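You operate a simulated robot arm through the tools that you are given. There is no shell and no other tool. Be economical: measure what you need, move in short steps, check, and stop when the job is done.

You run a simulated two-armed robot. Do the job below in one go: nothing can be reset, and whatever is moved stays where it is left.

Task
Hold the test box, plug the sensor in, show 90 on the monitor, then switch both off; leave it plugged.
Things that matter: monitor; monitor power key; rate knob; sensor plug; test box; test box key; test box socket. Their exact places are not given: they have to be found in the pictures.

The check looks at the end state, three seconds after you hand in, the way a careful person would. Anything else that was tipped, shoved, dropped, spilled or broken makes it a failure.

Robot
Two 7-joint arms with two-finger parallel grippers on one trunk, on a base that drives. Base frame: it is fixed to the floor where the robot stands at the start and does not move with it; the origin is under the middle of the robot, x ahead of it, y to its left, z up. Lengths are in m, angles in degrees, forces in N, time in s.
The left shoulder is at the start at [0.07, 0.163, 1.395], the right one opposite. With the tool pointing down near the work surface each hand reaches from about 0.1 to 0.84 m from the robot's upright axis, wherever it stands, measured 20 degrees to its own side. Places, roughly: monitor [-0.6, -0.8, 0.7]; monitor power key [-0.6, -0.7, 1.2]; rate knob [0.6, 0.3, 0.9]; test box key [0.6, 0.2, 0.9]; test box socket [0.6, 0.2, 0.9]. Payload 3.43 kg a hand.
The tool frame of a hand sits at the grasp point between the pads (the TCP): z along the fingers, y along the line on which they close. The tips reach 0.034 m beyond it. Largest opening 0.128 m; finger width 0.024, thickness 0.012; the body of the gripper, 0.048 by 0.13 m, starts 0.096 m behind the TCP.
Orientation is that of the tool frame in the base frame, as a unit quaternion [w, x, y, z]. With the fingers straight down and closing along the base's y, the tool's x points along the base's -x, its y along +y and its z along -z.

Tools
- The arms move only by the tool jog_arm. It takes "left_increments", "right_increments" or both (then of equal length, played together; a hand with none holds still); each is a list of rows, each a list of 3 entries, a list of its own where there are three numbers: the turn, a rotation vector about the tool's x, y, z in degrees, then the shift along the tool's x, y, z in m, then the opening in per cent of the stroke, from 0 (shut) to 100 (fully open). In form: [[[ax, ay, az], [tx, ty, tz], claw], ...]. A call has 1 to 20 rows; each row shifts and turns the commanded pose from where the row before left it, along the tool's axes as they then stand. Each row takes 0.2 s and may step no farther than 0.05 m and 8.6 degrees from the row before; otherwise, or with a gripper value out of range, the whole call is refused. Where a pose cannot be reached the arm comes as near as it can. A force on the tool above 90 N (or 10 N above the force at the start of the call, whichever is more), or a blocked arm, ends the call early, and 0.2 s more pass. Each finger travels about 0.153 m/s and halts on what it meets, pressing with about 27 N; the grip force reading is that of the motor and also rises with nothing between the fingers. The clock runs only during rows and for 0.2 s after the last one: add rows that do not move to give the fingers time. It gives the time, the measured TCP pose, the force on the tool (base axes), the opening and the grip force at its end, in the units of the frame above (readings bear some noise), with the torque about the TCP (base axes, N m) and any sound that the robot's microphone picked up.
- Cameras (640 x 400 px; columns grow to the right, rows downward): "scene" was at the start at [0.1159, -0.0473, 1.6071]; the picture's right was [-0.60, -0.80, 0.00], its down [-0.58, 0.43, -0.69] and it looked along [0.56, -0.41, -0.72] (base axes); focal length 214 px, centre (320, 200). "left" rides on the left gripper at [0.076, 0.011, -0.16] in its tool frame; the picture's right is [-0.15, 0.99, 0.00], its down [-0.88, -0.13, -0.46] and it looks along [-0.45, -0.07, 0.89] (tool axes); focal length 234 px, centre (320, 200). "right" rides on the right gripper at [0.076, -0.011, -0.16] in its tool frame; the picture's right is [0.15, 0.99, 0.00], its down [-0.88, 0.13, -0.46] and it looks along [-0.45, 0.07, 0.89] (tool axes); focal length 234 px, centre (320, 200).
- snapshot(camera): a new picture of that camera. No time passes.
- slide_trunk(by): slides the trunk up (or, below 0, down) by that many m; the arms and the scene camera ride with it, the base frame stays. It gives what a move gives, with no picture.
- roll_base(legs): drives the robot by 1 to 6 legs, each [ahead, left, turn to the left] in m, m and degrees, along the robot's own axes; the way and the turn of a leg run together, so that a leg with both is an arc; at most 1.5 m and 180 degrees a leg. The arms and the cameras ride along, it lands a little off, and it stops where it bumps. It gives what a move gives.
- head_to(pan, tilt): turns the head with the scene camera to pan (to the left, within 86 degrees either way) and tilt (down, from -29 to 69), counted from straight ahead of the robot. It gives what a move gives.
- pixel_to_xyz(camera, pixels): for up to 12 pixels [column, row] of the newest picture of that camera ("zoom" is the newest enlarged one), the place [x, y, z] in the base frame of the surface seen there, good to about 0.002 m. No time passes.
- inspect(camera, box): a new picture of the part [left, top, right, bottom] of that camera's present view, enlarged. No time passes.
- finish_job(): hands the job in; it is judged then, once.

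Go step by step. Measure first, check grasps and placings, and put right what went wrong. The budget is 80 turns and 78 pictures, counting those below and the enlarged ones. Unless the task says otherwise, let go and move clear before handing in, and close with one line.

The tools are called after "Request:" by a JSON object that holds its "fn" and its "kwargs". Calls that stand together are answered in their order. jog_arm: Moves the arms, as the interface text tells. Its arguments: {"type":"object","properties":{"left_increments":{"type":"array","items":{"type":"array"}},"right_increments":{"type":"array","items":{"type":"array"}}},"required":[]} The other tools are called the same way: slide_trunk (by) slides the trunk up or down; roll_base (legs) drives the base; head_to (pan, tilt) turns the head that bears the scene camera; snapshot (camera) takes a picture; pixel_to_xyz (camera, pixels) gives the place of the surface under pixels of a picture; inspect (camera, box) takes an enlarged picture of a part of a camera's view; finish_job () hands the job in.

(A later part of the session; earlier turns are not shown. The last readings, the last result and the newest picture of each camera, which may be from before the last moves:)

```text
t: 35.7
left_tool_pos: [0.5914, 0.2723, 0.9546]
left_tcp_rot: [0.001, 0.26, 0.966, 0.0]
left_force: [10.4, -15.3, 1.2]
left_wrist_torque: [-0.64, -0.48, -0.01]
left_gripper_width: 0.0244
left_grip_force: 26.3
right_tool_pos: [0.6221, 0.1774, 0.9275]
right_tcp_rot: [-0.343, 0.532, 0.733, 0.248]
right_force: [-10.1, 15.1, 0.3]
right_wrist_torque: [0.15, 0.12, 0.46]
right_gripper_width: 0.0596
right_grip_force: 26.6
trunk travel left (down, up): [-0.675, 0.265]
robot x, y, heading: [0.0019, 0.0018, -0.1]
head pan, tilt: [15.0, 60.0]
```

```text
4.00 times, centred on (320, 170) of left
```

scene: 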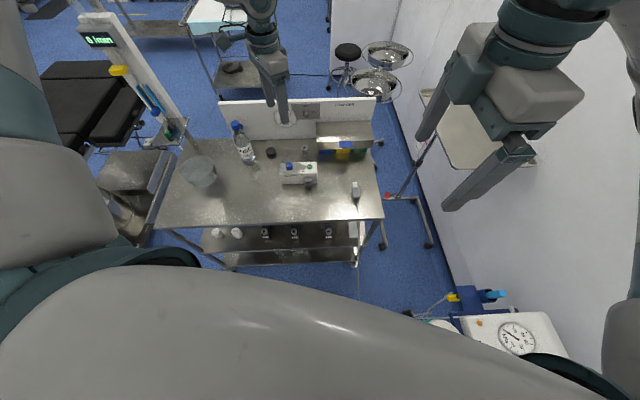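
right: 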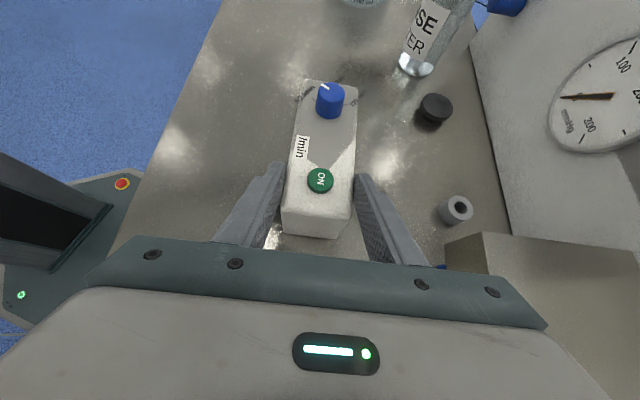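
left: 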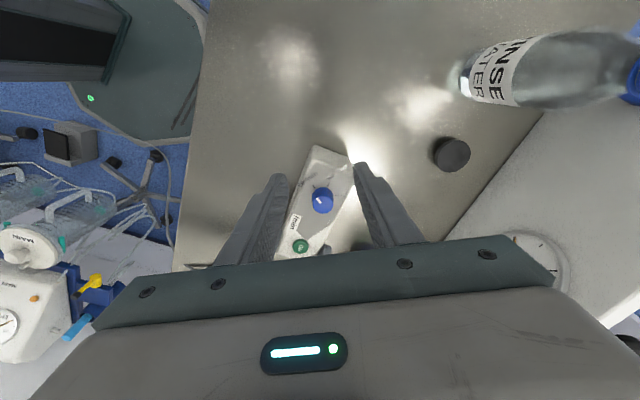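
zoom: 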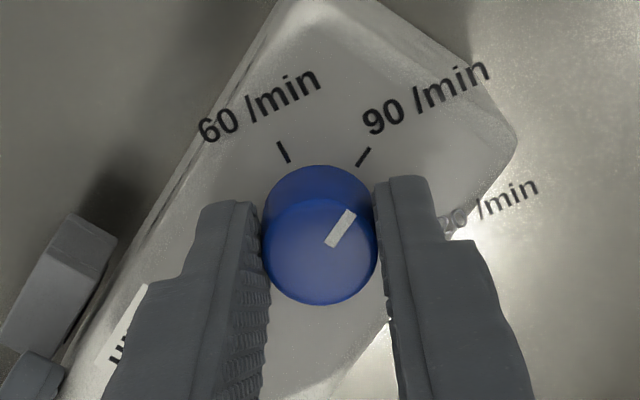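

The pointer now sits at about the 90 tick. I'll open, lift the left hand and check.

Request:
{"fn": "jog_arm", "kwargs": {"left_increments": [[[0, 0, 0], [0, 0, 0], 25], [[0, 0, 0], [0, 0, 0], 45], [[0, 0, 0], [0, 0, 0], 45], [[0, 0, 0], [0, 0, -0.04], 45], [[0, 0, 0], [0, 0, -0.04], 45], [[0, 0, 0], [0, 0, -0.04], 45]]}}

Request:
{"fn": "inspect", "kwargs": {"camera": "left", "box": [240, 80, 400, 180]}}

Request:
{"fn": "inspect", "kwargs": {"camera": "right", "box": [260, 40, 388, 120]}}

```text
t: 37.1
left_tool_pos: [0.5889, 0.2717, 1.0748]
left_tcp_rot: [0.0, 0.258, 0.966, 0.0]
left_force: [0.3, -0.2, 0.6]
left_wrist_torque: [0.02, 0.01, -0.01]
left_gripper_width: 0.0575
left_grip_force: 0.1
right_tool_pos: [0.6218, 0.1766, 0.9279]
right_tcp_rot: [-0.342, 0.532, 0.734, 0.248]
right_force: [-0.5, -1.9, 0.4]
right_wrist_torque: [0.17, -0.01, 0.05]
right_gripper_width: 0.0597
right_grip_force: 27.1
trunk travel left (down, up): [-0.675, 0.265]
robot x, y, heading: [0.0002, 0.0008, 0.0]
head pan, tilt: [15.0, 60.0]
```

```text
4.00 times, centred on (320, 130) of left
```

zoom: 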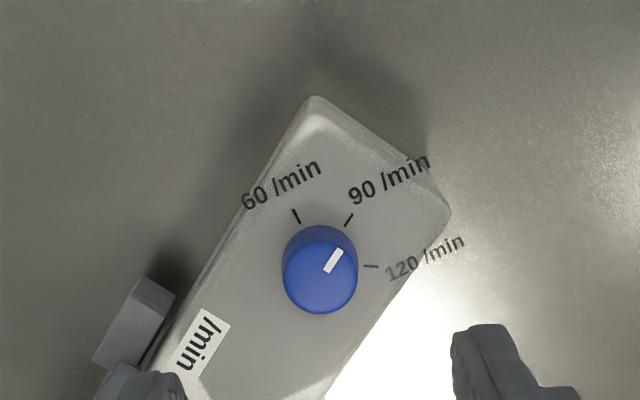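

```text
5.00 times, centred on (324, 80) of right
```

zoom: 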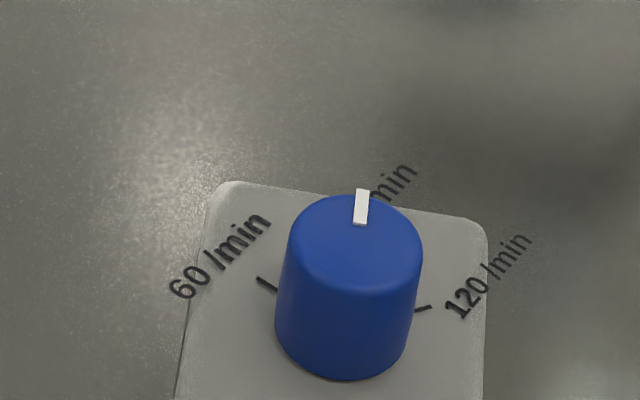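

The pointer is parallel to the 90 tick. Now I'll release with the right hand, lift, move it right and bring it upright.

Request:
{"fn": "jog_arm", "kwargs": {"right_increments": [[[0, 0, 0], [0, 0, 0], 60], [[0, 0, 0], [0, 0, 0], 80], [[0, 0, 0], [0, 0, 0], 100], [[0, 0, 0], [0.0288, 0, -0.0241], 100], [[0, 0, 0], [0.0288, 0, -0.0241], 100], [[0, 0, 0], [0.0288, 0, -0.0241], 100], [[0, 0, 0], [0.0288, 0, -0.0241], 100], [[0, 0, 0], [-0.0257, 0, -0.0307], 100], [[0, 0, 0], [-0.0257, 0, -0.0307], 100], [[0, 0, 0], [-0.0257, 0, -0.0307], 100], [[0, -8.4, 0], [0, 0, 0], 60], [[0, -8.4, 0], [0, 0, 0], 20], [[0, -8.4, 0], [0, 0, 0], 0], [[0, -8.4, 0], [0, 0, 0], 0], [[0, -8.4, 0], [0, 0, 0], 0], [[0, -8, 0], [0, 0, 0], 0]]}}

Request:
{"fn": "jog_arm", "kwargs": {"right_increments": [[[0, 0, -8.2], [0, 0, 0], 0], [[0, 0, -8.2], [0, 0, 0], 0], [[0, 0, -8.2], [0, 0, 0], 0], [[0, 0, -8.2], [0, 0, 0], 0], [[0, 0, -8.2], [0, 0, 0], 0], [[0, 0, -8.2], [0, 0, 0], 0], [[0, 0, -8.2], [0, 0, 0], 0], [[0, 0, -8.2], [0, 0, 0], 0], [[0, 0, -8.2], [0, 0, 0], 0], [[0, 0, -8.2], [0, 0, 0], 0], [[0, 0, -8.2], [0, 0, 0], 0]], "left_increments": [[[0, 0, 7], [0, 0, 0], 60], [[0, 0, 7], [0, 0, 0], 70], [[0, 0, 7], [0, 0, 0], 80], [[0, 0, 7], [0, 0, 0], 80], [[0, 0, 7], [0, 0, 0], 80], [[0, 0, 7], [0, 0, 0], 80], [[0, 0, 0], [0, 0, 0], 80], [[0, 0, 0], [0, 0, 0], 80], [[0, 0, 0], [0, 0, 0], 80], [[0, 0, 0], [0, 0, 0], 80], [[0, 0, 0], [0, 0, 0], 80]]}}

Request:
{"fn": "head_to", "kwargs": {"pan": 8, "tilt": 55}}

Request:
{"fn": "snapshot", "kwargs": {"camera": "scene"}}

Request:
{"fn": "snapshot", "kwargs": {"camera": "right"}}

```text
t: 40.5
left_tool_pos: [0.5893, 0.2748, 1.0744]
left_tcp_rot: [0.0, 0.259, 0.966, 0.0]
left_force: [0.2, 0.3, -0.1]
left_wrist_torque: [-0.04, -0.02, 0.0]
left_gripper_width: 0.0575
left_grip_force: 0.1
right_tool_pos: [0.6595, 0.0648, 1.0782]
right_tcp_rot: [0.001, 0.587, 0.81, -0.001]
right_force: [-0.3, 0.2, -0.2]
right_wrist_torque: [-0.05, -0.03, 0.0]
right_gripper_width: 0.0
right_grip_force: 26.9
trunk travel left (down, up): [-0.675, 0.265]
robot x, y, heading: [-0.0038, 0.0009, -0.1]
head pan, tilt: [15.0, 60.0]
```

```text
t: 42.9
left_tool_pos: [0.5911, 0.2716, 1.0761]
left_tcp_rot: [0.0, 0.587, 0.809, 0.0]
left_force: [-0.1, 0.1, 0.4]
left_wrist_torque: [0.0, 0.02, 0.0]
left_gripper_width: 0.1026
left_grip_force: 0.0
right_tool_pos: [0.6601, 0.0636, 1.0779]
right_tcp_rot: [0.0, -0.16, 0.987, 0.0]
right_force: [0.3, 0.3, 0.8]
right_wrist_torque: [0.0, 0.0, 0.0]
right_gripper_width: 0.0
right_grip_force: 26.3
trunk travel left (down, up): [-0.675, 0.265]
robot x, y, heading: [0.0006, 0.0018, -0.1]
head pan, tilt: [15.0, 60.0]
```

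```text
t: 43.6
left_tool_pos: [0.5914, 0.2722, 1.0764]
left_tcp_rot: [0.0, 0.587, 0.809, 0.0]
left_force: [0.2, 0.5, 0.2]
left_wrist_torque: [0.01, 0.0, 0.0]
left_gripper_width: 0.1022
left_grip_force: 0.1
right_tool_pos: [0.6594, 0.0639, 1.0771]
right_tcp_rot: [-0.001, -0.159, 0.987, 0.0]
right_force: [-0.1, 0.7, -0.3]
right_wrist_torque: [0.0, 0.01, -0.03]
right_gripper_width: 0.0001
right_grip_force: 26.5
trunk travel left (down, up): [-0.675, 0.265]
robot x, y, heading: [0.0009, 0.0042, 0.1]
head pan, tilt: [8.0, 55.0]
```

```text
45 pictures are left
```

scene: 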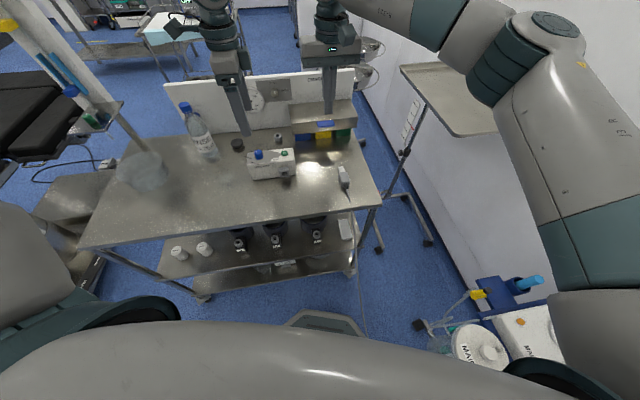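

```text
44 pictures are left
```

right: 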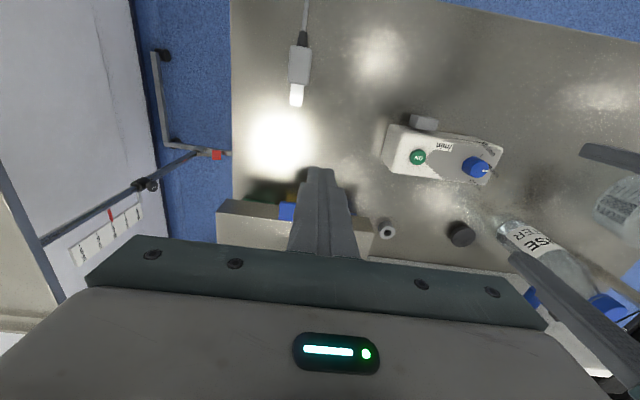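

The right view shows the plug at (298,68), the socket at (424,123) and the key at (417,157). I'll measure them in enlargements.

Request:
{"fn": "inspect", "kwargs": {"camera": "right", "box": [370, 100, 514, 190]}}

Request:
{"fn": "pixel_to_xyz", "kwargs": {"camera": "zoom", "pixels": [[212, 252], [180, 80], [310, 105], [175, 115], [300, 135], [480, 285], [80, 130], [580, 180], [230, 95], [240, 70]]}}

Request:
{"fn": "inspect", "kwargs": {"camera": "right", "box": [260, 25, 340, 125]}}

Request:
{"fn": "pixel_to_xyz", "kwargs": {"camera": "right", "pixels": [[300, 48], [299, 60], [298, 78], [296, 87], [296, 101], [292, 65], [307, 65], [292, 82], [303, 94]]}}

```text
4.44 times, centred on (442, 145) of right
```

zoom: 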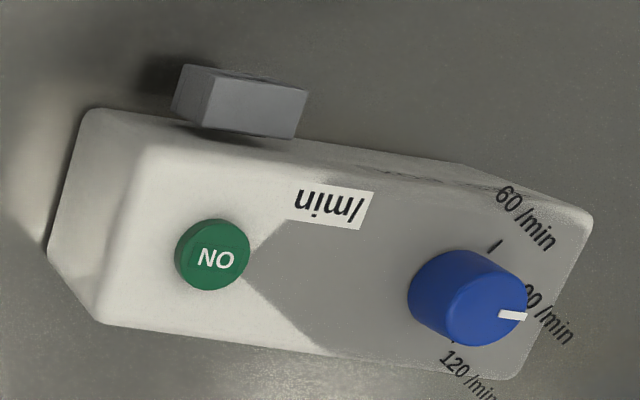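

```text
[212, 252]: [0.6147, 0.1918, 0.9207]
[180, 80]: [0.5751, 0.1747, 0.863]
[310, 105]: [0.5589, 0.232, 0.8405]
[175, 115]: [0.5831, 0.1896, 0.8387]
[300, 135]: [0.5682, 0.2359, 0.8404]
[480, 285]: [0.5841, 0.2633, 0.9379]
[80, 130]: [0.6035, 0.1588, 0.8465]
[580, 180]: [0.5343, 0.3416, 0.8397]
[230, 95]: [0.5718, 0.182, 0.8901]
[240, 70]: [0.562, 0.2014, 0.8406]
```

```text
4.00 times, centred on (300, 75) of right
```

zoom: 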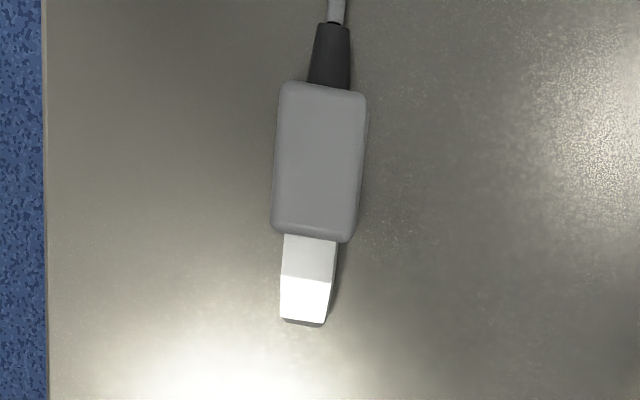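

```text
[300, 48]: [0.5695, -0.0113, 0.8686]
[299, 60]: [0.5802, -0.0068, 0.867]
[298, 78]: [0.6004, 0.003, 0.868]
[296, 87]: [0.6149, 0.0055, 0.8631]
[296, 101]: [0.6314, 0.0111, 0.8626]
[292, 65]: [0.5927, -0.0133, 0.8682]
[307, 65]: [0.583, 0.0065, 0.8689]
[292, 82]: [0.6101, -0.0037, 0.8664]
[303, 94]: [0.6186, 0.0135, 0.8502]
```

The key top is at (0.615,0.192,0.921). I'll shift the left hand 5 cm away along the box, then move the closed right fingertips just above the key.

Request:
{"fn": "jog_arm", "kwargs": {"left_increments": [[[0, 0, 0], [0.025, 0, 0], 80], [[0, 0, 0], [0.025, 0, 0], 80], [[0, 0, 0], [0, 0, 0], 80], [[0, 0, 0], [0, 0, 0], 80], [[0, 0, 0], [0, 0, 0], 80], [[0, 0, 0], [0, 0, 0], 80], [[0, 0, 0], [0, 0, 0], 80], [[0, 0, 0], [0, 0, 0], 80], [[0, 0, 0], [0, 0, 0], 80]], "right_increments": [[[0, 0, 0], [0, 0, 0], 0], [[0, 0, 0], [0, 0, 0], 0], [[0, 0, 0], [0.0006, 0.034, 0], 0], [[0, 0, 0], [0.0006, 0.034, 0], 0], [[0, 0, 0], [0.0006, 0.034, 0], 0], [[0, 0, 0], [0.0006, 0.0337, 0], 0], [[0, 0, 0], [0, 0, 0.04], 0], [[0, 0, 0], [0, 0, 0.04], 0], [[0, 0, 0], [0, 0, 0.03], 0]]}}

Request:
{"fn": "inspect", "kwargs": {"camera": "right", "box": [240, 100, 400, 200]}}

```text
t: 45.6
left_tool_pos: [0.5756, 0.3199, 1.0755]
left_tcp_rot: [0.0, 0.588, 0.809, 0.0]
left_force: [-0.4, -1.0, 0.3]
left_wrist_torque: [-0.02, -0.02, -0.01]
left_gripper_width: 0.1024
left_grip_force: 0.0
right_tool_pos: [0.6148, 0.1953, 0.9652]
right_tcp_rot: [0.0, -0.159, 0.987, 0.0]
right_force: [-0.2, 0.0, -0.1]
right_wrist_torque: [0.01, 0.04, -0.02]
right_gripper_width: 0.0
right_grip_force: 26.7
trunk travel left (down, up): [-0.675, 0.265]
robot x, y, heading: [0.003, -0.003, -0.2]
head pan, tilt: [8.0, 55.0]
```

```text
4.00 times, centred on (320, 150) of right
```

zoom: 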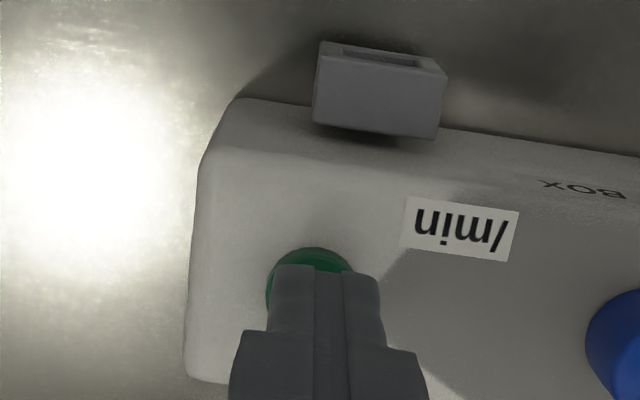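

The fingertips are above the green key, about 3 mm to one side. I'll correct and press in small steps.

Request:
{"fn": "jog_arm", "kwargs": {"right_increments": [[[0, 0, 0], [0, -0.003, 0.006], 0], [[0, 0, 0], [0, 0, 0.003], 0], [[0, 0, 0], [0, 0, 0.003], 0], [[0, 0, 0], [0, 0, 0.002], 0], [[0, 0, 0], [0, 0, 0], 0]]}}

```text
t: 46.8
left_tool_pos: [0.5761, 0.32, 1.0756]
left_tcp_rot: [-0.001, 0.588, 0.809, 0.0]
left_force: [0.0, 0.3, -0.4]
left_wrist_torque: [0.03, 0.0, -0.01]
left_gripper_width: 0.1027
left_grip_force: 0.0
right_tool_pos: [0.6148, 0.1902, 0.9523]
right_tcp_rot: [0.0, -0.158, 0.987, 0.0]
right_force: [0.8, 0.4, 2.6]
right_wrist_torque: [0.04, -0.04, 0.01]
right_gripper_width: 0.0
right_grip_force: 27.1
trunk travel left (down, up): [-0.675, 0.265]
robot x, y, heading: [-0.0013, -0.004, 0.1]
head pan, tilt: [8.0, 55.0]
heard: click
```

A click was heard. I'll lift, open, and move the right hand over the plug with a 25° back tilt, then look.

Request:
{"fn": "jog_arm", "kwargs": {"right_increments": [[[0, 0, 0], [0, 0, -0.04], 0], [[0, 0, 0], [0, 0, -0.04], 0], [[0, 0, 0], [0, 0, -0.04], 0], [[0, 0, 0], [0.0195, -0.0353, 0], 20], [[0, 0, 0], [0.0195, -0.0353, 0], 40], [[0, 0, 0], [0.0195, -0.0353, 0], 60], [[0, 0, 0], [0.0195, -0.0353, 0], 60], [[0, 0, 0], [0.0195, -0.035, 0], 60], [[0, -8.4, 0], [0, 0, 0], 60], [[0, -8.3, 0], [0, 0, 0], 60], [[0, -8.3, 0], [0, 0, 0], 60], [[0, 0, 0], [0.0169, 0, 0.0362], 60], [[0, 0, 0], [0.0169, 0, 0.0362], 60], [[0, 0, 0], [0.0169, 0, 0.0362], 60], [[0, 0, 0], [0, 0, 0], 60]]}}

Request:
{"fn": "snapshot", "kwargs": {"camera": "right"}}

Request:
{"fn": "inspect", "kwargs": {"camera": "left", "box": [160, 80, 480, 280]}}

```text
t: 50.0
left_tool_pos: [0.5754, 0.3206, 1.0748]
left_tcp_rot: [0.0, 0.588, 0.809, 0.0]
left_force: [0.2, -0.8, 0.1]
left_wrist_torque: [0.0, 0.01, 0.02]
left_gripper_width: 0.1024
left_grip_force: 0.1
right_tool_pos: [0.5807, -0.0095, 0.9527]
right_tcp_rot: [0.214, -0.155, 0.964, 0.035]
right_force: [-0.5, 1.0, 0.1]
right_wrist_torque: [-0.03, 0.0, -0.03]
right_gripper_width: 0.0771
right_grip_force: 0.1
trunk travel left (down, up): [-0.675, 0.265]
robot x, y, heading: [-0.0001, 0.0003, -0.1]
head pan, tilt: [8.0, 55.0]
```

```text
40 pictures are left
```

right: 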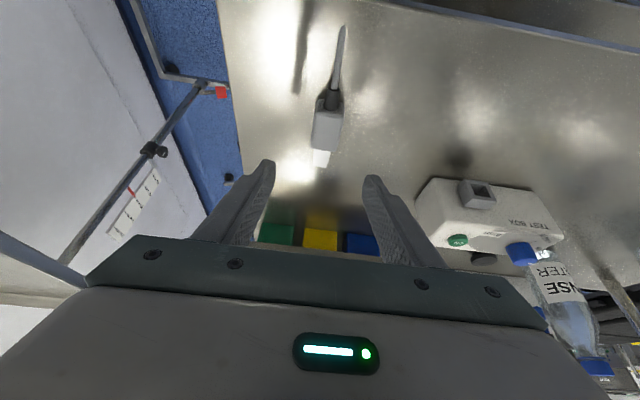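

```text
2.00 times, centred on (320, 180) of left
```

zoom: 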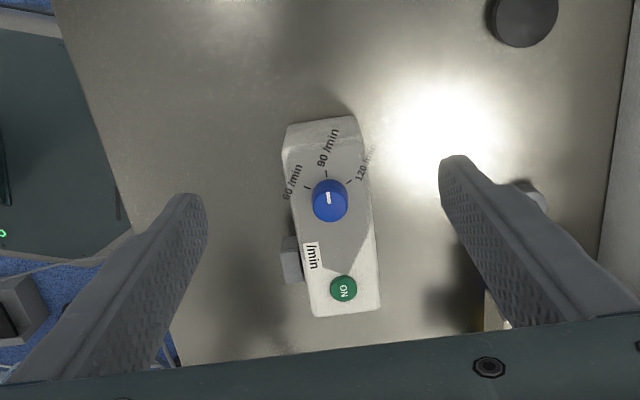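

The plug is ahead of the fingers at (328,128). I'll measure it again in this view, along with box and socket.

Request:
{"fn": "inspect", "kwargs": {"camera": "right", "box": [288, 70, 368, 180]}}

Request:
{"fn": "pixel_to_xyz", "kwargs": {"camera": "right", "pixels": [[317, 112], [341, 113], [313, 145], [336, 150], [326, 130], [321, 152], [320, 165], [333, 92], [316, 130], [340, 130]]}}

Request:
{"fn": "inspect", "kwargs": {"camera": "right", "box": [410, 165, 570, 265]}}

Request:
{"fn": "pixel_to_xyz", "kwargs": {"camera": "right", "pixels": [[462, 183], [490, 186], [467, 208], [495, 206], [481, 192], [436, 178], [540, 192], [420, 195], [432, 240], [520, 250], [478, 205]]}}

```text
3.64 times, centred on (328, 125) of right
```

zoom: 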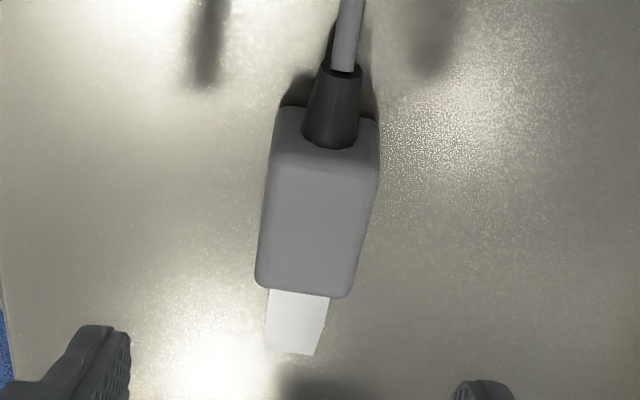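

```text
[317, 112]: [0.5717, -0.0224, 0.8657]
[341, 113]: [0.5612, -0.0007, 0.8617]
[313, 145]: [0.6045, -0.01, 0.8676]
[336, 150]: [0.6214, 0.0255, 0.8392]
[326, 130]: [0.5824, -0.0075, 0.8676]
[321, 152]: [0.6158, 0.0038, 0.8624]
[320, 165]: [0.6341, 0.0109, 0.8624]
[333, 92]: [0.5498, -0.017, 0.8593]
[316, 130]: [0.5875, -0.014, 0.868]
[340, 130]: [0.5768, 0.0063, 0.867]
```

```text
4.00 times, centred on (490, 215) of right
```

zoom: 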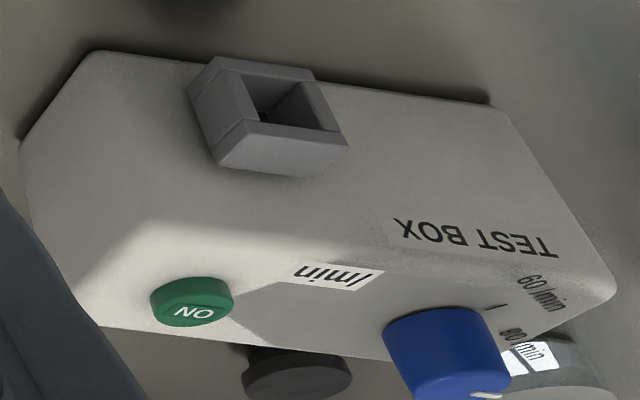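

```text
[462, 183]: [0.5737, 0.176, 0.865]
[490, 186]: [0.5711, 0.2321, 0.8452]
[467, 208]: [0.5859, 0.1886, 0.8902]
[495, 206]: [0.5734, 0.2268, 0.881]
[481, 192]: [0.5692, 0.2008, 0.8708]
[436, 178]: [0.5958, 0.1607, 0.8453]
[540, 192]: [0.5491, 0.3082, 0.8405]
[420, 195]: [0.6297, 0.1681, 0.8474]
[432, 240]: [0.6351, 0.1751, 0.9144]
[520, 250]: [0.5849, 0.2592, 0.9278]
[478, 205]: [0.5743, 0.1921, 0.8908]
```

The socket is a plain rectangular opening with its rim clearly visible in the zoom. I'll measure rim points accurately.

Request:
{"fn": "pixel_to_xyz", "kwargs": {"camera": "zoom", "pixels": [[225, 64], [308, 74], [238, 92], [325, 108], [258, 126], [300, 131], [340, 140], [265, 70], [285, 95], [100, 60], [480, 100], [285, 165]]}}

```text
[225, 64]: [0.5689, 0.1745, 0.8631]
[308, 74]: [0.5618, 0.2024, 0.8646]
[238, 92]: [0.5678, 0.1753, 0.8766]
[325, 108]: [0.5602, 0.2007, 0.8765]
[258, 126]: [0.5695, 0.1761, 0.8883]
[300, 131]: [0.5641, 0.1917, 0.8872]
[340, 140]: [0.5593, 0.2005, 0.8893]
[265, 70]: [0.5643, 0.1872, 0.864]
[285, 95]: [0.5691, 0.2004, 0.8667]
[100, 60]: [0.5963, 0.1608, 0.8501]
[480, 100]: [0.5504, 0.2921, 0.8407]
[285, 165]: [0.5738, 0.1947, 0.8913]
```

The socket front centre is about (0.564,0.188,0.877) with yaw about 17°; the plug body centre is about (0.589,−0.004,0.854). I'll lower the left hand onto the box's knob end and the right onto the plug, then close both.

Request:
{"fn": "jog_arm", "kwargs": {"left_increments": [[[0, 0, 0], [-0.0353, -0.003, 0], 80], [[0, 0, 0], [0, 0, 0.037], 80], [[0, 0, 0], [0, 0, 0.037], 80], [[0, 0, 0], [0, 0, 0.037], 80], [[0, 0, 0], [0, 0, 0.037], 80], [[0, 0, 0], [0, 0, 0.037], 80], [[0, 0, 0], [0, 0, 0], 60], [[0, 0, 0], [0, 0, 0], 50], [[0, 0, 0], [0, 0, 0], 44], [[0, 0, 0], [0, 0, 0], 38], [[0, 0, 0], [0, 0, 0], 25], [[0, 0, 0], [0, 0, 0], 20]], "right_increments": [[[0, 0, 0], [0.011, 0.001, 0.022], 60], [[0, 0, 0], [0.011, 0.001, 0.022], 60], [[0, 0, 0], [0.011, 0, 0.0216], 60], [[0, 0, 0], [0, 0, 0], 60], [[0, 0, 0], [0, 0, 0], 45], [[0, 0, 0], [0, 0, 0], 30], [[0, 0, 0], [0, 0, 0], 22], [[0, 0, 0], [0, 0, 0], 16], [[0, 0, 0], [0, 0, 0], 10], [[0, 0, 0], [0, 0, 0], 5], [[0, 0, 0], [0, 0, 0], 5], [[0, 0, 0], [0, 0, 0], 5]]}}

Request:
{"fn": "snapshot", "kwargs": {"camera": "right"}}

```text
t: 52.6
left_tool_pos: [0.5836, 0.2882, 0.8936]
left_tcp_rot: [0.001, 0.588, 0.809, 0.0]
left_force: [0.1, 0.4, 0.4]
left_wrist_torque: [-0.25, -0.16, 0.2]
left_gripper_width: 0.0598
left_grip_force: 26.8
right_tool_pos: [0.5775, -0.0082, 0.8793]
right_tcp_rot: [0.214, -0.155, 0.964, 0.034]
right_force: [0.6, 0.2, 0.0]
right_wrist_torque: [-0.01, 0.01, 0.01]
right_gripper_width: 0.0293
right_grip_force: 27.1
trunk travel left (down, up): [-0.675, 0.265]
robot x, y, heading: [0.0004, -0.0027, -0.0]
head pan, tilt: [8.0, 55.0]
```

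```text
36 pictures are left
```

right: 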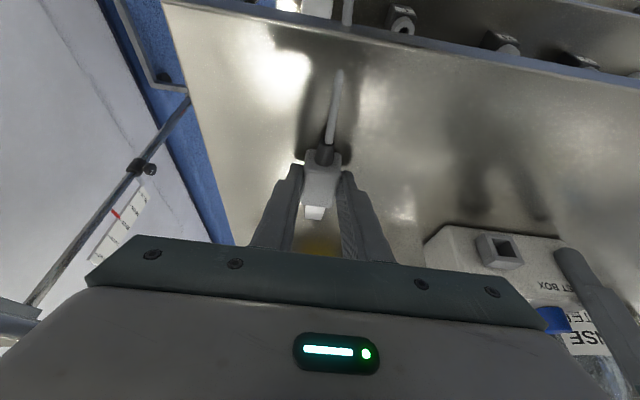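

The box is held (0.0598) and the plug gripped (0.0293). I'll lift the plug 3 cm and measure tip and socket together.

Request:
{"fn": "jog_arm", "kwargs": {"right_increments": [[[0, 0, 0], [-0.0064, 0, -0.0136], 5], [[0, 0, 0], [-0.0064, 0, -0.0136], 5], [[0, 0, 0], [0, 0, 0], 5]]}}

Request:
{"fn": "snapshot", "kwargs": {"camera": "right"}}

Request:
{"fn": "inspect", "kwargs": {"camera": "right", "box": [280, 130, 360, 240]}}

```text
t: 53.4
left_tool_pos: [0.5852, 0.2871, 0.8929]
left_tcp_rot: [-0.001, 0.587, 0.809, 0.0]
left_force: [-0.1, 1.0, -0.3]
left_wrist_torque: [-0.14, -0.17, 0.04]
left_gripper_width: 0.0597
left_grip_force: 26.6
right_tool_pos: [0.5763, -0.0081, 0.9113]
right_tcp_rot: [0.214, -0.155, 0.964, 0.034]
right_force: [0.6, 0.0, 0.5]
right_wrist_torque: [0.0, 0.03, 0.05]
right_gripper_width: 0.0065
right_grip_force: 0.1
trunk travel left (down, up): [-0.675, 0.265]
robot x, y, heading: [0.0029, 0.0039, 0.0]
head pan, tilt: [8.0, 55.0]
```

```text
35 pictures are left
```

right: 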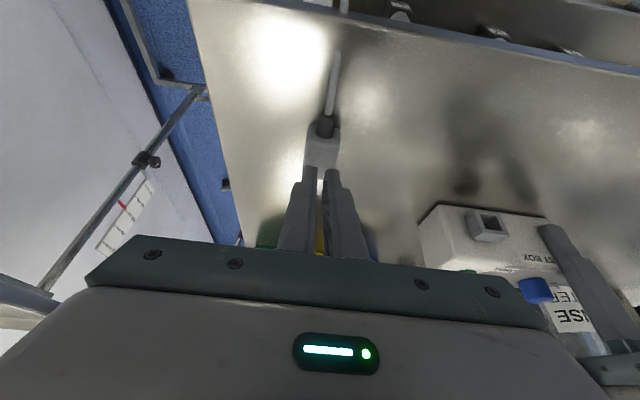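

```text
3.64 times, centred on (320, 185) of right
```

zoom: 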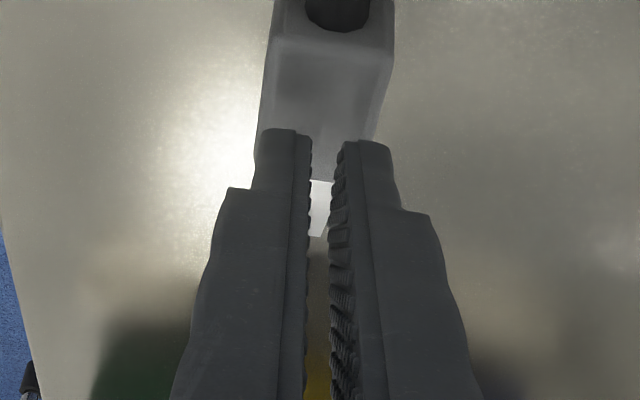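

The plug slipped out (width 0.0065). I'll open, raise a bit more, and re-measure the plug.

Request:
{"fn": "jog_arm", "kwargs": {"right_increments": [[[0, 0, 0], [-0.0127, 0, -0.0272], 40], [[0, 0, 0], [-0.0127, 0, -0.0272], 60], [[0, 0, 0], [0, 0, 0], 60]]}}

Request:
{"fn": "inspect", "kwargs": {"camera": "right", "box": [280, 60, 376, 180]}}

Request:
{"fn": "pixel_to_xyz", "kwargs": {"camera": "zoom", "pixels": [[320, 200], [280, 200], [360, 200], [320, 150], [320, 260], [320, 300], [290, 130], [350, 130], [300, 330]]}}

```text
t: 54.2
left_tool_pos: [0.5839, 0.2884, 0.8942]
left_tcp_rot: [-0.001, 0.588, 0.809, 0.0]
left_force: [-0.6, 1.4, -0.6]
left_wrist_torque: [-0.11, -0.11, -0.03]
left_gripper_width: 0.0599
left_grip_force: 26.8
right_tool_pos: [0.5748, -0.0077, 0.9717]
right_tcp_rot: [0.213, -0.156, 0.964, 0.035]
right_force: [-0.8, 0.0, -0.3]
right_wrist_torque: [-0.01, 0.01, 0.0]
right_gripper_width: 0.0767
right_grip_force: 0.0
trunk travel left (down, up): [-0.675, 0.265]
robot x, y, heading: [0.0031, -0.0001, 0.2]
head pan, tilt: [8.0, 55.0]
```

```text
3.33 times, centred on (328, 120) of right
```

zoom: 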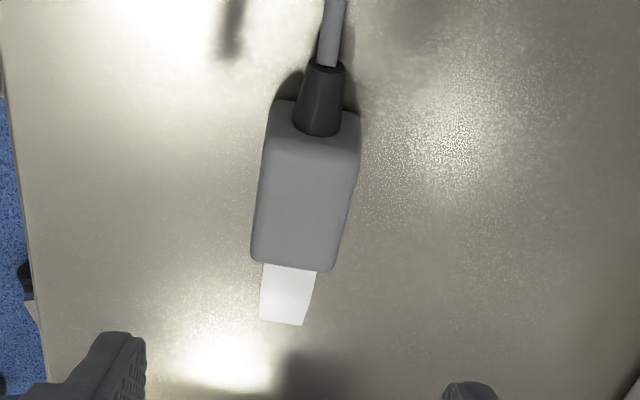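

```text
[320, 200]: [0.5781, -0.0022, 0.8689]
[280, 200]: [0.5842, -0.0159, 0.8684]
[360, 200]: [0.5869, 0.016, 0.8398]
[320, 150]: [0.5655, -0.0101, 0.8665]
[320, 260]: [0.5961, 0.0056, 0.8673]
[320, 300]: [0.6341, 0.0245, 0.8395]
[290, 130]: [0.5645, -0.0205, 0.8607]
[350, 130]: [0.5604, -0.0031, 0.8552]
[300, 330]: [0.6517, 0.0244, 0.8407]
```

The plug hardly moved (centre about (0.585,−0.004)). I'll regrip with less tilt (12°), centred on the body and tips almost on the table, then lift only a few mm and check.

Request:
{"fn": "jog_arm", "kwargs": {"right_increments": [[[0, 7, 0], [0, 0, 0], 60], [[0, 6, 0], [0, 0, 0], 60], [[0, 0, 0], [0.0046, 0, 0.0313], 60], [[0, 0, 0], [0.0046, 0, 0.0313], 60], [[0, 0, 0], [0.0047, 0, 0.0313], 60], [[0, 0, 0], [0, 0, 0], 45], [[0, 0, 0], [0, 0, 0], 30], [[0, 0, 0], [0, 0, 0], 22], [[0, 0, 0], [0, 0, 0], 10], [[0, 0, 0], [0, 0, 0], 0], [[0, 0, 0], [0, 0, 0], 0], [[0, 0, 0], [0, 0, 0], 0]]}}

Request:
{"fn": "inspect", "kwargs": {"camera": "right", "box": [270, 130, 374, 260]}}

Request:
{"fn": "jog_arm", "kwargs": {"right_increments": [[[0, 0, 0], [-0.0006, 0, -0.0029], 0], [[0, 0, 0], [-0.0006, 0, -0.0029], 0], [[0, 0, 0], [-0.0006, 0, -0.0029], 0], [[0, 0, 0], [0, 0, 0], 0]]}}

```text
t: 56.8
left_tool_pos: [0.5841, 0.2881, 0.8932]
left_tcp_rot: [0.0, 0.588, 0.809, 0.0]
left_force: [1.0, -0.9, 1.0]
left_wrist_torque: [-0.06, -0.08, 0.05]
left_gripper_width: 0.0596
left_grip_force: 27.3
right_tool_pos: [0.5827, -0.006, 0.8755]
right_tcp_rot: [0.103, -0.158, 0.982, 0.017]
right_force: [-0.7, 0.1, -0.2]
right_wrist_torque: [-0.01, 0.01, 0.0]
right_gripper_width: 0.0291
right_grip_force: 27.2
trunk travel left (down, up): [-0.675, 0.265]
robot x, y, heading: [-0.0026, 0.001, 0.2]
head pan, tilt: [8.0, 55.0]
```

```text
3.08 times, centred on (322, 195) of right
```

zoom: 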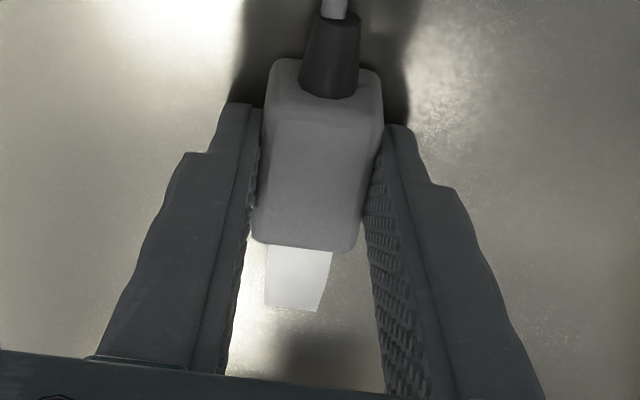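

```text
t: 57.8
left_tool_pos: [0.5846, 0.2891, 0.8932]
left_tcp_rot: [-0.001, 0.588, 0.809, 0.0]
left_force: [0.1, -0.2, 0.7]
left_wrist_torque: [-0.14, -0.1, 0.09]
left_gripper_width: 0.0599
left_grip_force: 27.1
right_tool_pos: [0.5827, -0.0055, 0.8845]
right_tcp_rot: [0.103, -0.158, 0.982, 0.016]
right_force: [-0.9, 0.0, -1.1]
right_wrist_torque: [0.01, 0.03, -0.02]
right_gripper_width: 0.029
right_grip_force: 26.9
trunk travel left (down, up): [-0.675, 0.265]
robot x, y, heading: [-0.0003, -0.0012, 0.2]
head pan, tilt: [8.0, 55.0]
```

The width is still 0.029 after a 9 mm lift. I'll check whether the plug came up.

Request:
{"fn": "inspect", "kwargs": {"camera": "right", "box": [270, 130, 374, 260]}}

Request:
{"fn": "pixel_to_xyz", "kwargs": {"camera": "zoom", "pixels": [[315, 150], [315, 200], [300, 255], [295, 290], [310, 290], [275, 285], [328, 280], [340, 60]]}}

```text
3.08 times, centred on (322, 195) of right
```

zoom: 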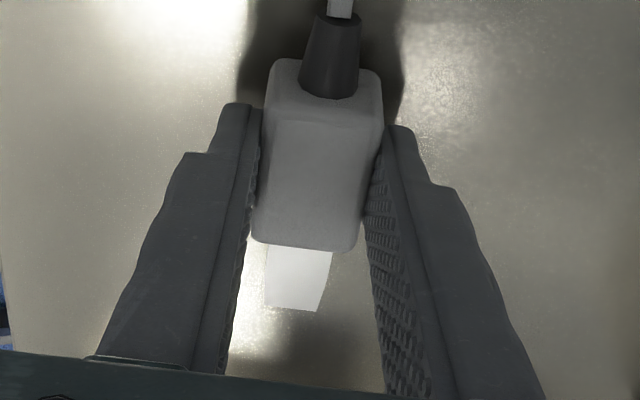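

```text
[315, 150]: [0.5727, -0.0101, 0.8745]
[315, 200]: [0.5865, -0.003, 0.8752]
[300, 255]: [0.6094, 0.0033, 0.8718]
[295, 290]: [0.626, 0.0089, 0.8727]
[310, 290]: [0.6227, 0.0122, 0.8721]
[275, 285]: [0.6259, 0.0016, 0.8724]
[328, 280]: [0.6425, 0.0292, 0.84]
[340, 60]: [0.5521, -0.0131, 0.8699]
```

The plug is up (top at z≈0.876). I'll carry it slowly to a pre-insert spot about 3 cm in front of the socket, raising it about 15 mm.

Request:
{"fn": "jog_arm", "kwargs": {"right_increments": [[[0, 0, 0], [0.009, 0, -0.0056], 0], [[0, 0, 0], [0.009, 0, -0.0056], 0], [[0, 0, 0], [0.009, 0, -0.0056], 0], [[0, 0, 0], [0.009, 0, -0.0056], 0], [[0, 0, 0], [0, 0.0136, 0], 0], [[0, 0, 0], [0, 0.0136, 0], 0], [[0, 0, 0], [0, 0.0136, 0], 0], [[0, 0, 0], [0, 0.0136, 0], 0], [[0, 0, 0], [0, 0.0136, 0], 0], [[0, 0, 0], [0, 0.0136, 0], 0], [[0, 0, 0], [0, 0.0136, 0], 0], [[0, 0, 0], [0, 0.0136, 0], 0], [[0, 0, 0], [0, 0.0136, 0], 0], [[0, 0, 0], [0, 0.0136, 0], 0], [[0, 0, 0], [0, 0.0136, 0], 0], [[0, 0, 0], [0, 0.0136, 0], 0], [[0, 0, 0], [0, 0.0136, 0], 0], [[0, 0, 0], [0, 0.0136, 0], 0], [[0, 0, 0], [0, 0, 0], 0]]}}

Request:
{"fn": "snapshot", "kwargs": {"camera": "right"}}

Request:
{"fn": "inspect", "kwargs": {"camera": "right", "box": [260, 150, 388, 270]}}

```text
t: 61.8
left_tool_pos: [0.585, 0.2863, 0.8948]
left_tcp_rot: [-0.001, 0.588, 0.809, 0.0]
left_force: [0.2, -0.4, -0.1]
left_wrist_torque: [-0.02, -0.02, -0.02]
left_gripper_width: 0.0599
left_grip_force: 26.5
right_tool_pos: [0.4836, 0.1616, 0.8975]
right_tcp_rot: [0.103, -0.157, 0.982, 0.016]
right_force: [0.6, -0.5, -0.9]
right_wrist_torque: [-0.02, 0.01, 0.01]
right_gripper_width: 0.0291
right_grip_force: 27.1
trunk travel left (down, up): [-0.675, 0.265]
robot x, y, heading: [-0.0005, 0.0001, -0.0]
head pan, tilt: [8.0, 55.0]
```

```text
30 pictures are left
```

right: 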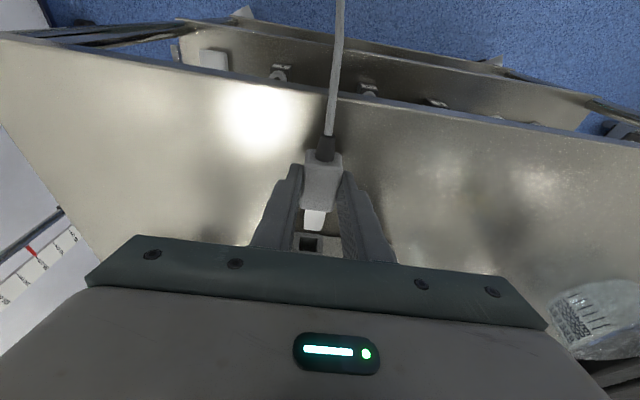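

```text
3.33 times, centred on (324, 210) of right
```

zoom: 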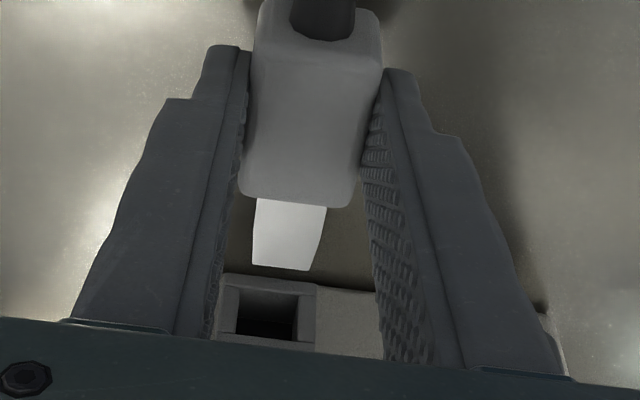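

The plug tip (zoom (285,240)) and the socket hole (zoom (266,312)) are both in view. I'll measure both precisely.

Request:
{"fn": "pixel_to_xyz", "kwargs": {"camera": "zoom", "pixels": [[255, 205], [255, 262], [310, 266], [322, 212], [283, 264], [288, 208], [226, 280], [310, 290], [306, 320], [228, 310], [265, 283], [268, 345]]}}

Request:
{"fn": "inspect", "kwargs": {"camera": "right", "box": [300, 205, 364, 261]}}

Request:
{"fn": "pixel_to_xyz", "kwargs": {"camera": "zoom", "pixels": [[60, 40], [70, 190], [250, 190], [260, 60], [160, 190], [40, 290], [330, 320], [30, 340], [260, 260], [200, 330], [80, 320], [300, 300]]}}

```text
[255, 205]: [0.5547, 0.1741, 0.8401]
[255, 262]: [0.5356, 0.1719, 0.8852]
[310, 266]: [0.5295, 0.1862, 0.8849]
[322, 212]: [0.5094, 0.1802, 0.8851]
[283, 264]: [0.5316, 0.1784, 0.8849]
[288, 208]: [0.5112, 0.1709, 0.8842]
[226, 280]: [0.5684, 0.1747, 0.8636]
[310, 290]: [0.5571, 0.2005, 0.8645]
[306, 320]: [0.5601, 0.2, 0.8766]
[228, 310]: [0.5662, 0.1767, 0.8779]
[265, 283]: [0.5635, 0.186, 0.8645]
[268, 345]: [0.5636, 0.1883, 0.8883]
```

```text
7.14 times, centred on (332, 233) of right
```

zoom: 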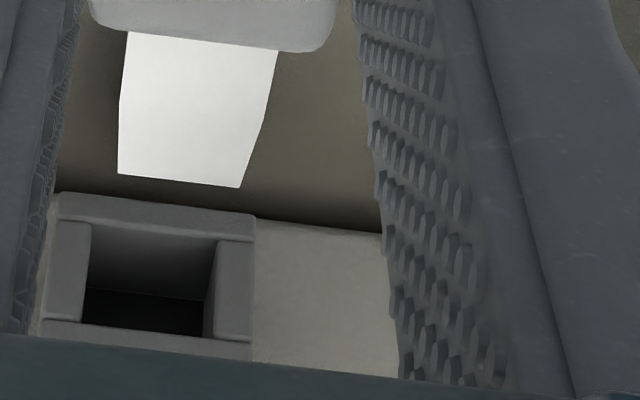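

```text
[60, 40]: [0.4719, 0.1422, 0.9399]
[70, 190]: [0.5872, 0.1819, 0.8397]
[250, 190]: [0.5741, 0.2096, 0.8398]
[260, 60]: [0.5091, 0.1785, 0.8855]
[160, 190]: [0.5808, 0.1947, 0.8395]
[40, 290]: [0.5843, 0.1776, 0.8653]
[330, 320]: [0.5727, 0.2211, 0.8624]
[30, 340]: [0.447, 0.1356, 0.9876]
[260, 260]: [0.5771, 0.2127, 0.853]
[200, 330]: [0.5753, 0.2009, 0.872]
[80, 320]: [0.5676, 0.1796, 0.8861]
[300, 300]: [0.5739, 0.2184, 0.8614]
```

The tip is aligned within about 1 mm (tip end (0.532,0.179), top 0.885; socket centre (0.563,0.188,0.877)). I'll advance 28 mm to the mouth and check.

Request:
{"fn": "jog_arm", "kwargs": {"right_increments": [[[0, 0, 0], [-0.00685, -0.0002, 0.00146], 0], [[0, 0, 0], [-0.00685, -0.0002, 0.00146], 0], [[0, 0, 0], [-0.00685, -0.0002, 0.00146], 0], [[0, 0, 0], [-0.00685, -0.0002, 0.00146], 0], [[0, 0, 0], [0, 0, 0], 0]]}}

Request:
{"fn": "inspect", "kwargs": {"camera": "right", "box": [290, 185, 370, 255]}}

Request:
{"fn": "pixel_to_xyz", "kwargs": {"camera": "zoom", "pixels": [[150, 200], [200, 200], [250, 200], [120, 300], [240, 310]]}}

```text
t: 63.0
left_tool_pos: [0.5844, 0.2882, 0.8932]
left_tcp_rot: [0.0, 0.588, 0.809, -0.001]
left_force: [0.7, -0.3, -0.1]
left_wrist_torque: [-0.05, -0.06, 0.06]
left_gripper_width: 0.0598
left_grip_force: 26.9
right_tool_pos: [0.5118, 0.1717, 0.8986]
right_tcp_rot: [0.104, -0.159, 0.982, 0.017]
right_force: [-0.1, 0.3, 0.3]
right_wrist_torque: [0.01, 0.01, 0.0]
right_gripper_width: 0.0291
right_grip_force: 27.0
trunk travel left (down, up): [-0.675, 0.265]
robot x, y, heading: [0.0012, 0.0003, -0.0]
head pan, tilt: [8.0, 55.0]
```

```text
5.71 times, centred on (330, 220) of right
```

zoom: 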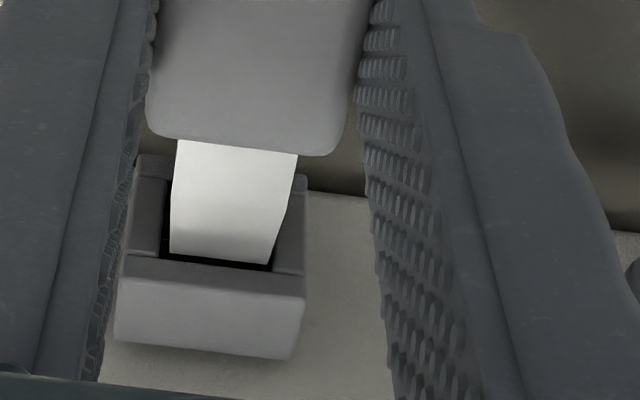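

```text
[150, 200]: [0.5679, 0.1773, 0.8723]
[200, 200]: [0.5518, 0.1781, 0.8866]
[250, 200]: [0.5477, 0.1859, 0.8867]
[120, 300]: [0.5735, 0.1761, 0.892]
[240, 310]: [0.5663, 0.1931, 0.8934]
```

The tip is centred in the mouth, perhaps 1 mm high. I'll lower 1 mm and insert the first 12 mm gently, watching the force.

Request:
{"fn": "jog_arm", "kwargs": {"right_increments": [[[0, 0, 0], [0.0002, 0, 0.001], 0], [[0, 0, 0], [-0.0039, 0, 0.0008], 0], [[0, 0, 0], [-0.0039, 0, 0.0008], 0], [[0, 0, 0], [-0.0039, 0, 0.0008], 0], [[0, 0, 0], [0, 0, 0], 0]]}}

Request:
{"fn": "inspect", "kwargs": {"camera": "right", "box": [290, 185, 370, 255]}}

```text
t: 64.2
left_tool_pos: [0.5857, 0.2881, 0.8939]
left_tcp_rot: [0.0, 0.588, 0.809, 0.0]
left_force: [6.1, 1.7, -0.3]
left_wrist_torque: [0.18, -0.04, 0.58]
left_gripper_width: 0.0595
left_grip_force: 27.3
right_tool_pos: [0.5234, 0.174, 0.8979]
right_tcp_rot: [0.103, -0.158, 0.982, 0.017]
right_force: [-5.4, -1.5, -0.4]
right_wrist_torque: [-0.05, 0.14, 0.02]
right_gripper_width: 0.0289
right_grip_force: 27.2
trunk travel left (down, up): [-0.675, 0.265]
robot x, y, heading: [0.003, 0.0027, -0.1]
head pan, tilt: [8.0, 55.0]
```

```text
5.71 times, centred on (330, 220) of right
```

zoom: 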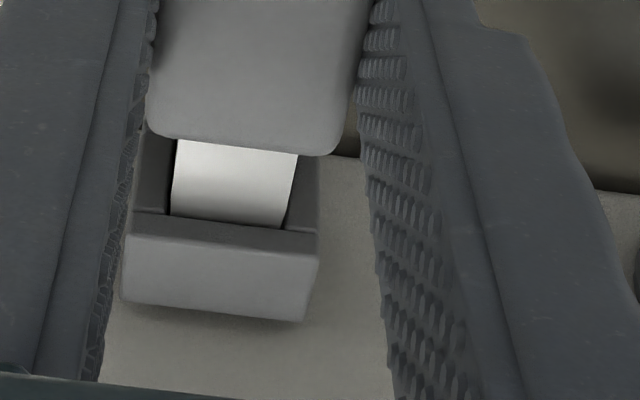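

The tip is entering with only about 5.6 N. I'll push on another 16 mm.

Request:
{"fn": "jog_arm", "kwargs": {"right_increments": [[[0, 0, 0], [-0.0039, 0, 0.0008], 0], [[0, 0, 0], [-0.0039, 0, 0.0008], 0], [[0, 0, 0], [-0.0039, 0, 0.0008], 0], [[0, 0, 0], [-0.0039, 0, 0.0008], 0], [[0, 0, 0], [0, 0, 0], 0]]}}

Request:
{"fn": "inspect", "kwargs": {"camera": "right", "box": [290, 185, 370, 255]}}

```text
t: 65.4
left_tool_pos: [0.584, 0.2894, 0.8932]
left_tcp_rot: [0.0, 0.587, 0.809, 0.002]
left_force: [18.8, 25.7, 3.8]
left_wrist_torque: [-0.12, -0.28, 1.09]
left_gripper_width: 0.0621
left_grip_force: 26.5
right_tool_pos: [0.5367, 0.1759, 0.8964]
right_tcp_rot: [0.102, -0.158, 0.982, 0.015]
right_force: [-18.9, -25.2, -4.8]
right_wrist_torque: [-0.52, 0.54, -0.14]
right_gripper_width: 0.0293
right_grip_force: 27.1
trunk travel left (down, up): [-0.675, 0.265]
robot x, y, heading: [-0.0005, -0.0043, 0.0]
head pan, tilt: [8.0, 55.0]
```

```text
5.71 times, centred on (330, 220) of right
```

zoom: 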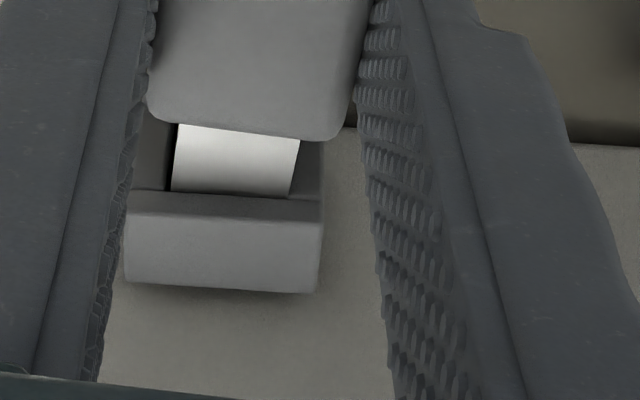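

The push met lateral force (about 18 N toward −l), with the tip against the right-hand wall in the zoom. I'll back off 4 mm and shift 2 mm to relieve it.

Request:
{"fn": "jog_arm", "kwargs": {"right_increments": [[[0, 0, 0], [0.0039, 0, -0.0008], 0], [[0, 0, 0], [0, -0.001, 0], 0], [[0, 0, 0], [0, -0.001, 0], 0], [[0, 0, 0], [0, 0, 0], 0]]}}

Request:
{"fn": "inspect", "kwargs": {"camera": "right", "box": [290, 185, 370, 255]}}

Request:
{"fn": "pixel_to_xyz", "kwargs": {"camera": "zoom", "pixels": [[180, 150], [180, 190], [285, 150], [285, 190], [130, 285], [310, 295], [130, 215], [315, 225], [160, 100], [340, 120], [170, 50], [350, 50]]}}

```text
t: 66.4
left_tool_pos: [0.5852, 0.2865, 0.8932]
left_tcp_rot: [0.001, 0.588, 0.809, 0.0]
left_force: [10.0, 9.3, 11.5]
left_wrist_torque: [-0.58, -0.06, 0.65]
left_gripper_width: 0.0613
left_grip_force: 26.8
right_tool_pos: [0.5346, 0.1762, 0.8976]
right_tcp_rot: [0.103, -0.159, 0.982, 0.017]
right_force: [-9.5, -9.2, -12.2]
right_wrist_torque: [-0.38, 0.7, 0.02]
right_gripper_width: 0.0291
right_grip_force: 27.1
trunk travel left (down, up): [-0.675, 0.265]
robot x, y, heading: [-0.0023, -0.0003, 0.1]
head pan, tilt: [8.0, 55.0]
```

```text
5.71 times, centred on (330, 220) of right
```

zoom: 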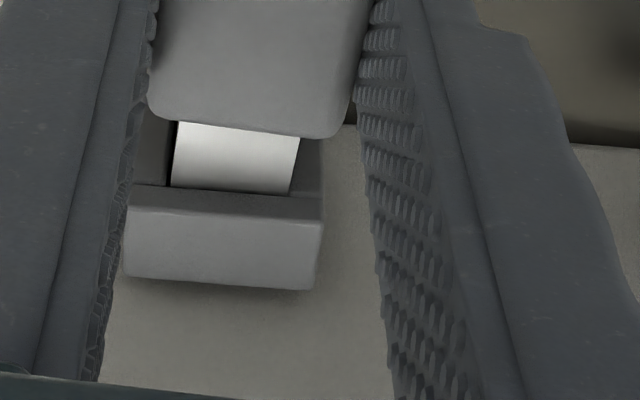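

```text
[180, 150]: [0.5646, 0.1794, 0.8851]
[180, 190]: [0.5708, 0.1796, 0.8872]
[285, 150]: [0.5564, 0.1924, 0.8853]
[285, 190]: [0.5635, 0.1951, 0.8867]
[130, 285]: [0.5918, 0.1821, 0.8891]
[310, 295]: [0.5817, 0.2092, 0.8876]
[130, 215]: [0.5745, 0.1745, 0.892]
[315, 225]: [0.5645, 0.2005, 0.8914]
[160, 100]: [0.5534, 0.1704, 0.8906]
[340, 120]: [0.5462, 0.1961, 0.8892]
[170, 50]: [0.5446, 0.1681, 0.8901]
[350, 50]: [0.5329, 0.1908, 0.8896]
```

Now there's −12 N vertical at the tip, so the plug is slightly high. I'll lower 1.5 mm and read the forces.

Request:
{"fn": "jog_arm", "kwargs": {"right_increments": [[[0, 0, 0], [0.0003, -0.0005, 0.0012], 0], [[0, 0, 0], [0, 0, 0], 0]]}}

```text
t: 67.0
left_tool_pos: [0.5845, 0.2871, 0.8936]
left_tcp_rot: [0.0, 0.588, 0.809, -0.001]
left_force: [11.9, 1.3, 5.1]
left_wrist_torque: [0.39, -0.21, 0.92]
left_gripper_width: 0.0613
left_grip_force: 27.0
right_tool_pos: [0.5346, 0.1761, 0.898]
right_tcp_rot: [0.105, -0.159, 0.981, 0.018]
right_force: [-12.2, -2.8, -1.6]
right_wrist_torque: [-0.07, 0.26, 0.22]
right_gripper_width: 0.0291
right_grip_force: 26.8
trunk travel left (down, up): [-0.675, 0.265]
robot x, y, heading: [0.0022, 0.0013, -0.0]
head pan, tilt: [8.0, 55.0]
```

Now the force is almost purely axial (about 12 N). I'll push 8 mm further.

Request:
{"fn": "jog_arm", "kwargs": {"right_increments": [[[0, 0, 0], [-0.0029, 0, 0.0006], 0], [[0, 0, 0], [-0.0029, 0, 0.0006], 0], [[0, 0, 0], [-0.002, 0, 0.0004], 0], [[0, 0, 0], [0, 0, 0], 0]]}}

Request:
{"fn": "inspect", "kwargs": {"camera": "right", "box": [290, 185, 370, 255]}}

```text
t: 68.0
left_tool_pos: [0.5849, 0.2876, 0.8945]
left_tcp_rot: [-0.001, 0.587, 0.81, 0.002]
left_force: [20.1, 18.1, 1.2]
left_wrist_torque: [0.21, -0.36, 1.27]
left_gripper_width: 0.0624
left_grip_force: 27.1
right_tool_pos: [0.5409, 0.1771, 0.8964]
right_tcp_rot: [0.103, -0.158, 0.982, 0.014]
right_force: [-22.2, -16.7, 2.6]
right_wrist_torque: [-0.3, 0.43, 0.19]
right_gripper_width: 0.0293
right_grip_force: 27.0
trunk travel left (down, up): [-0.675, 0.265]
robot x, y, heading: [0.0006, 0.0006, -0.0]
head pan, tilt: [8.0, 55.0]
```

```text
5.71 times, centred on (330, 220) of right
```

zoom: 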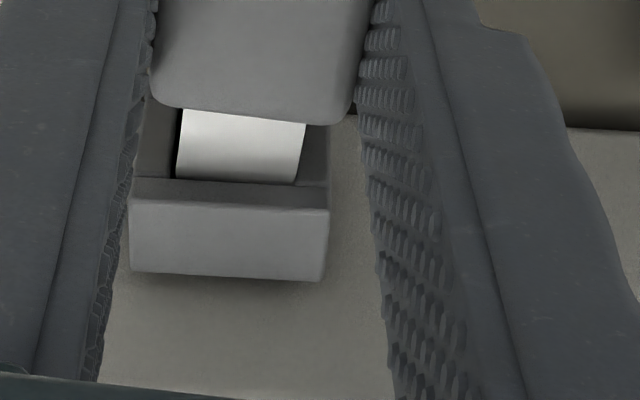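

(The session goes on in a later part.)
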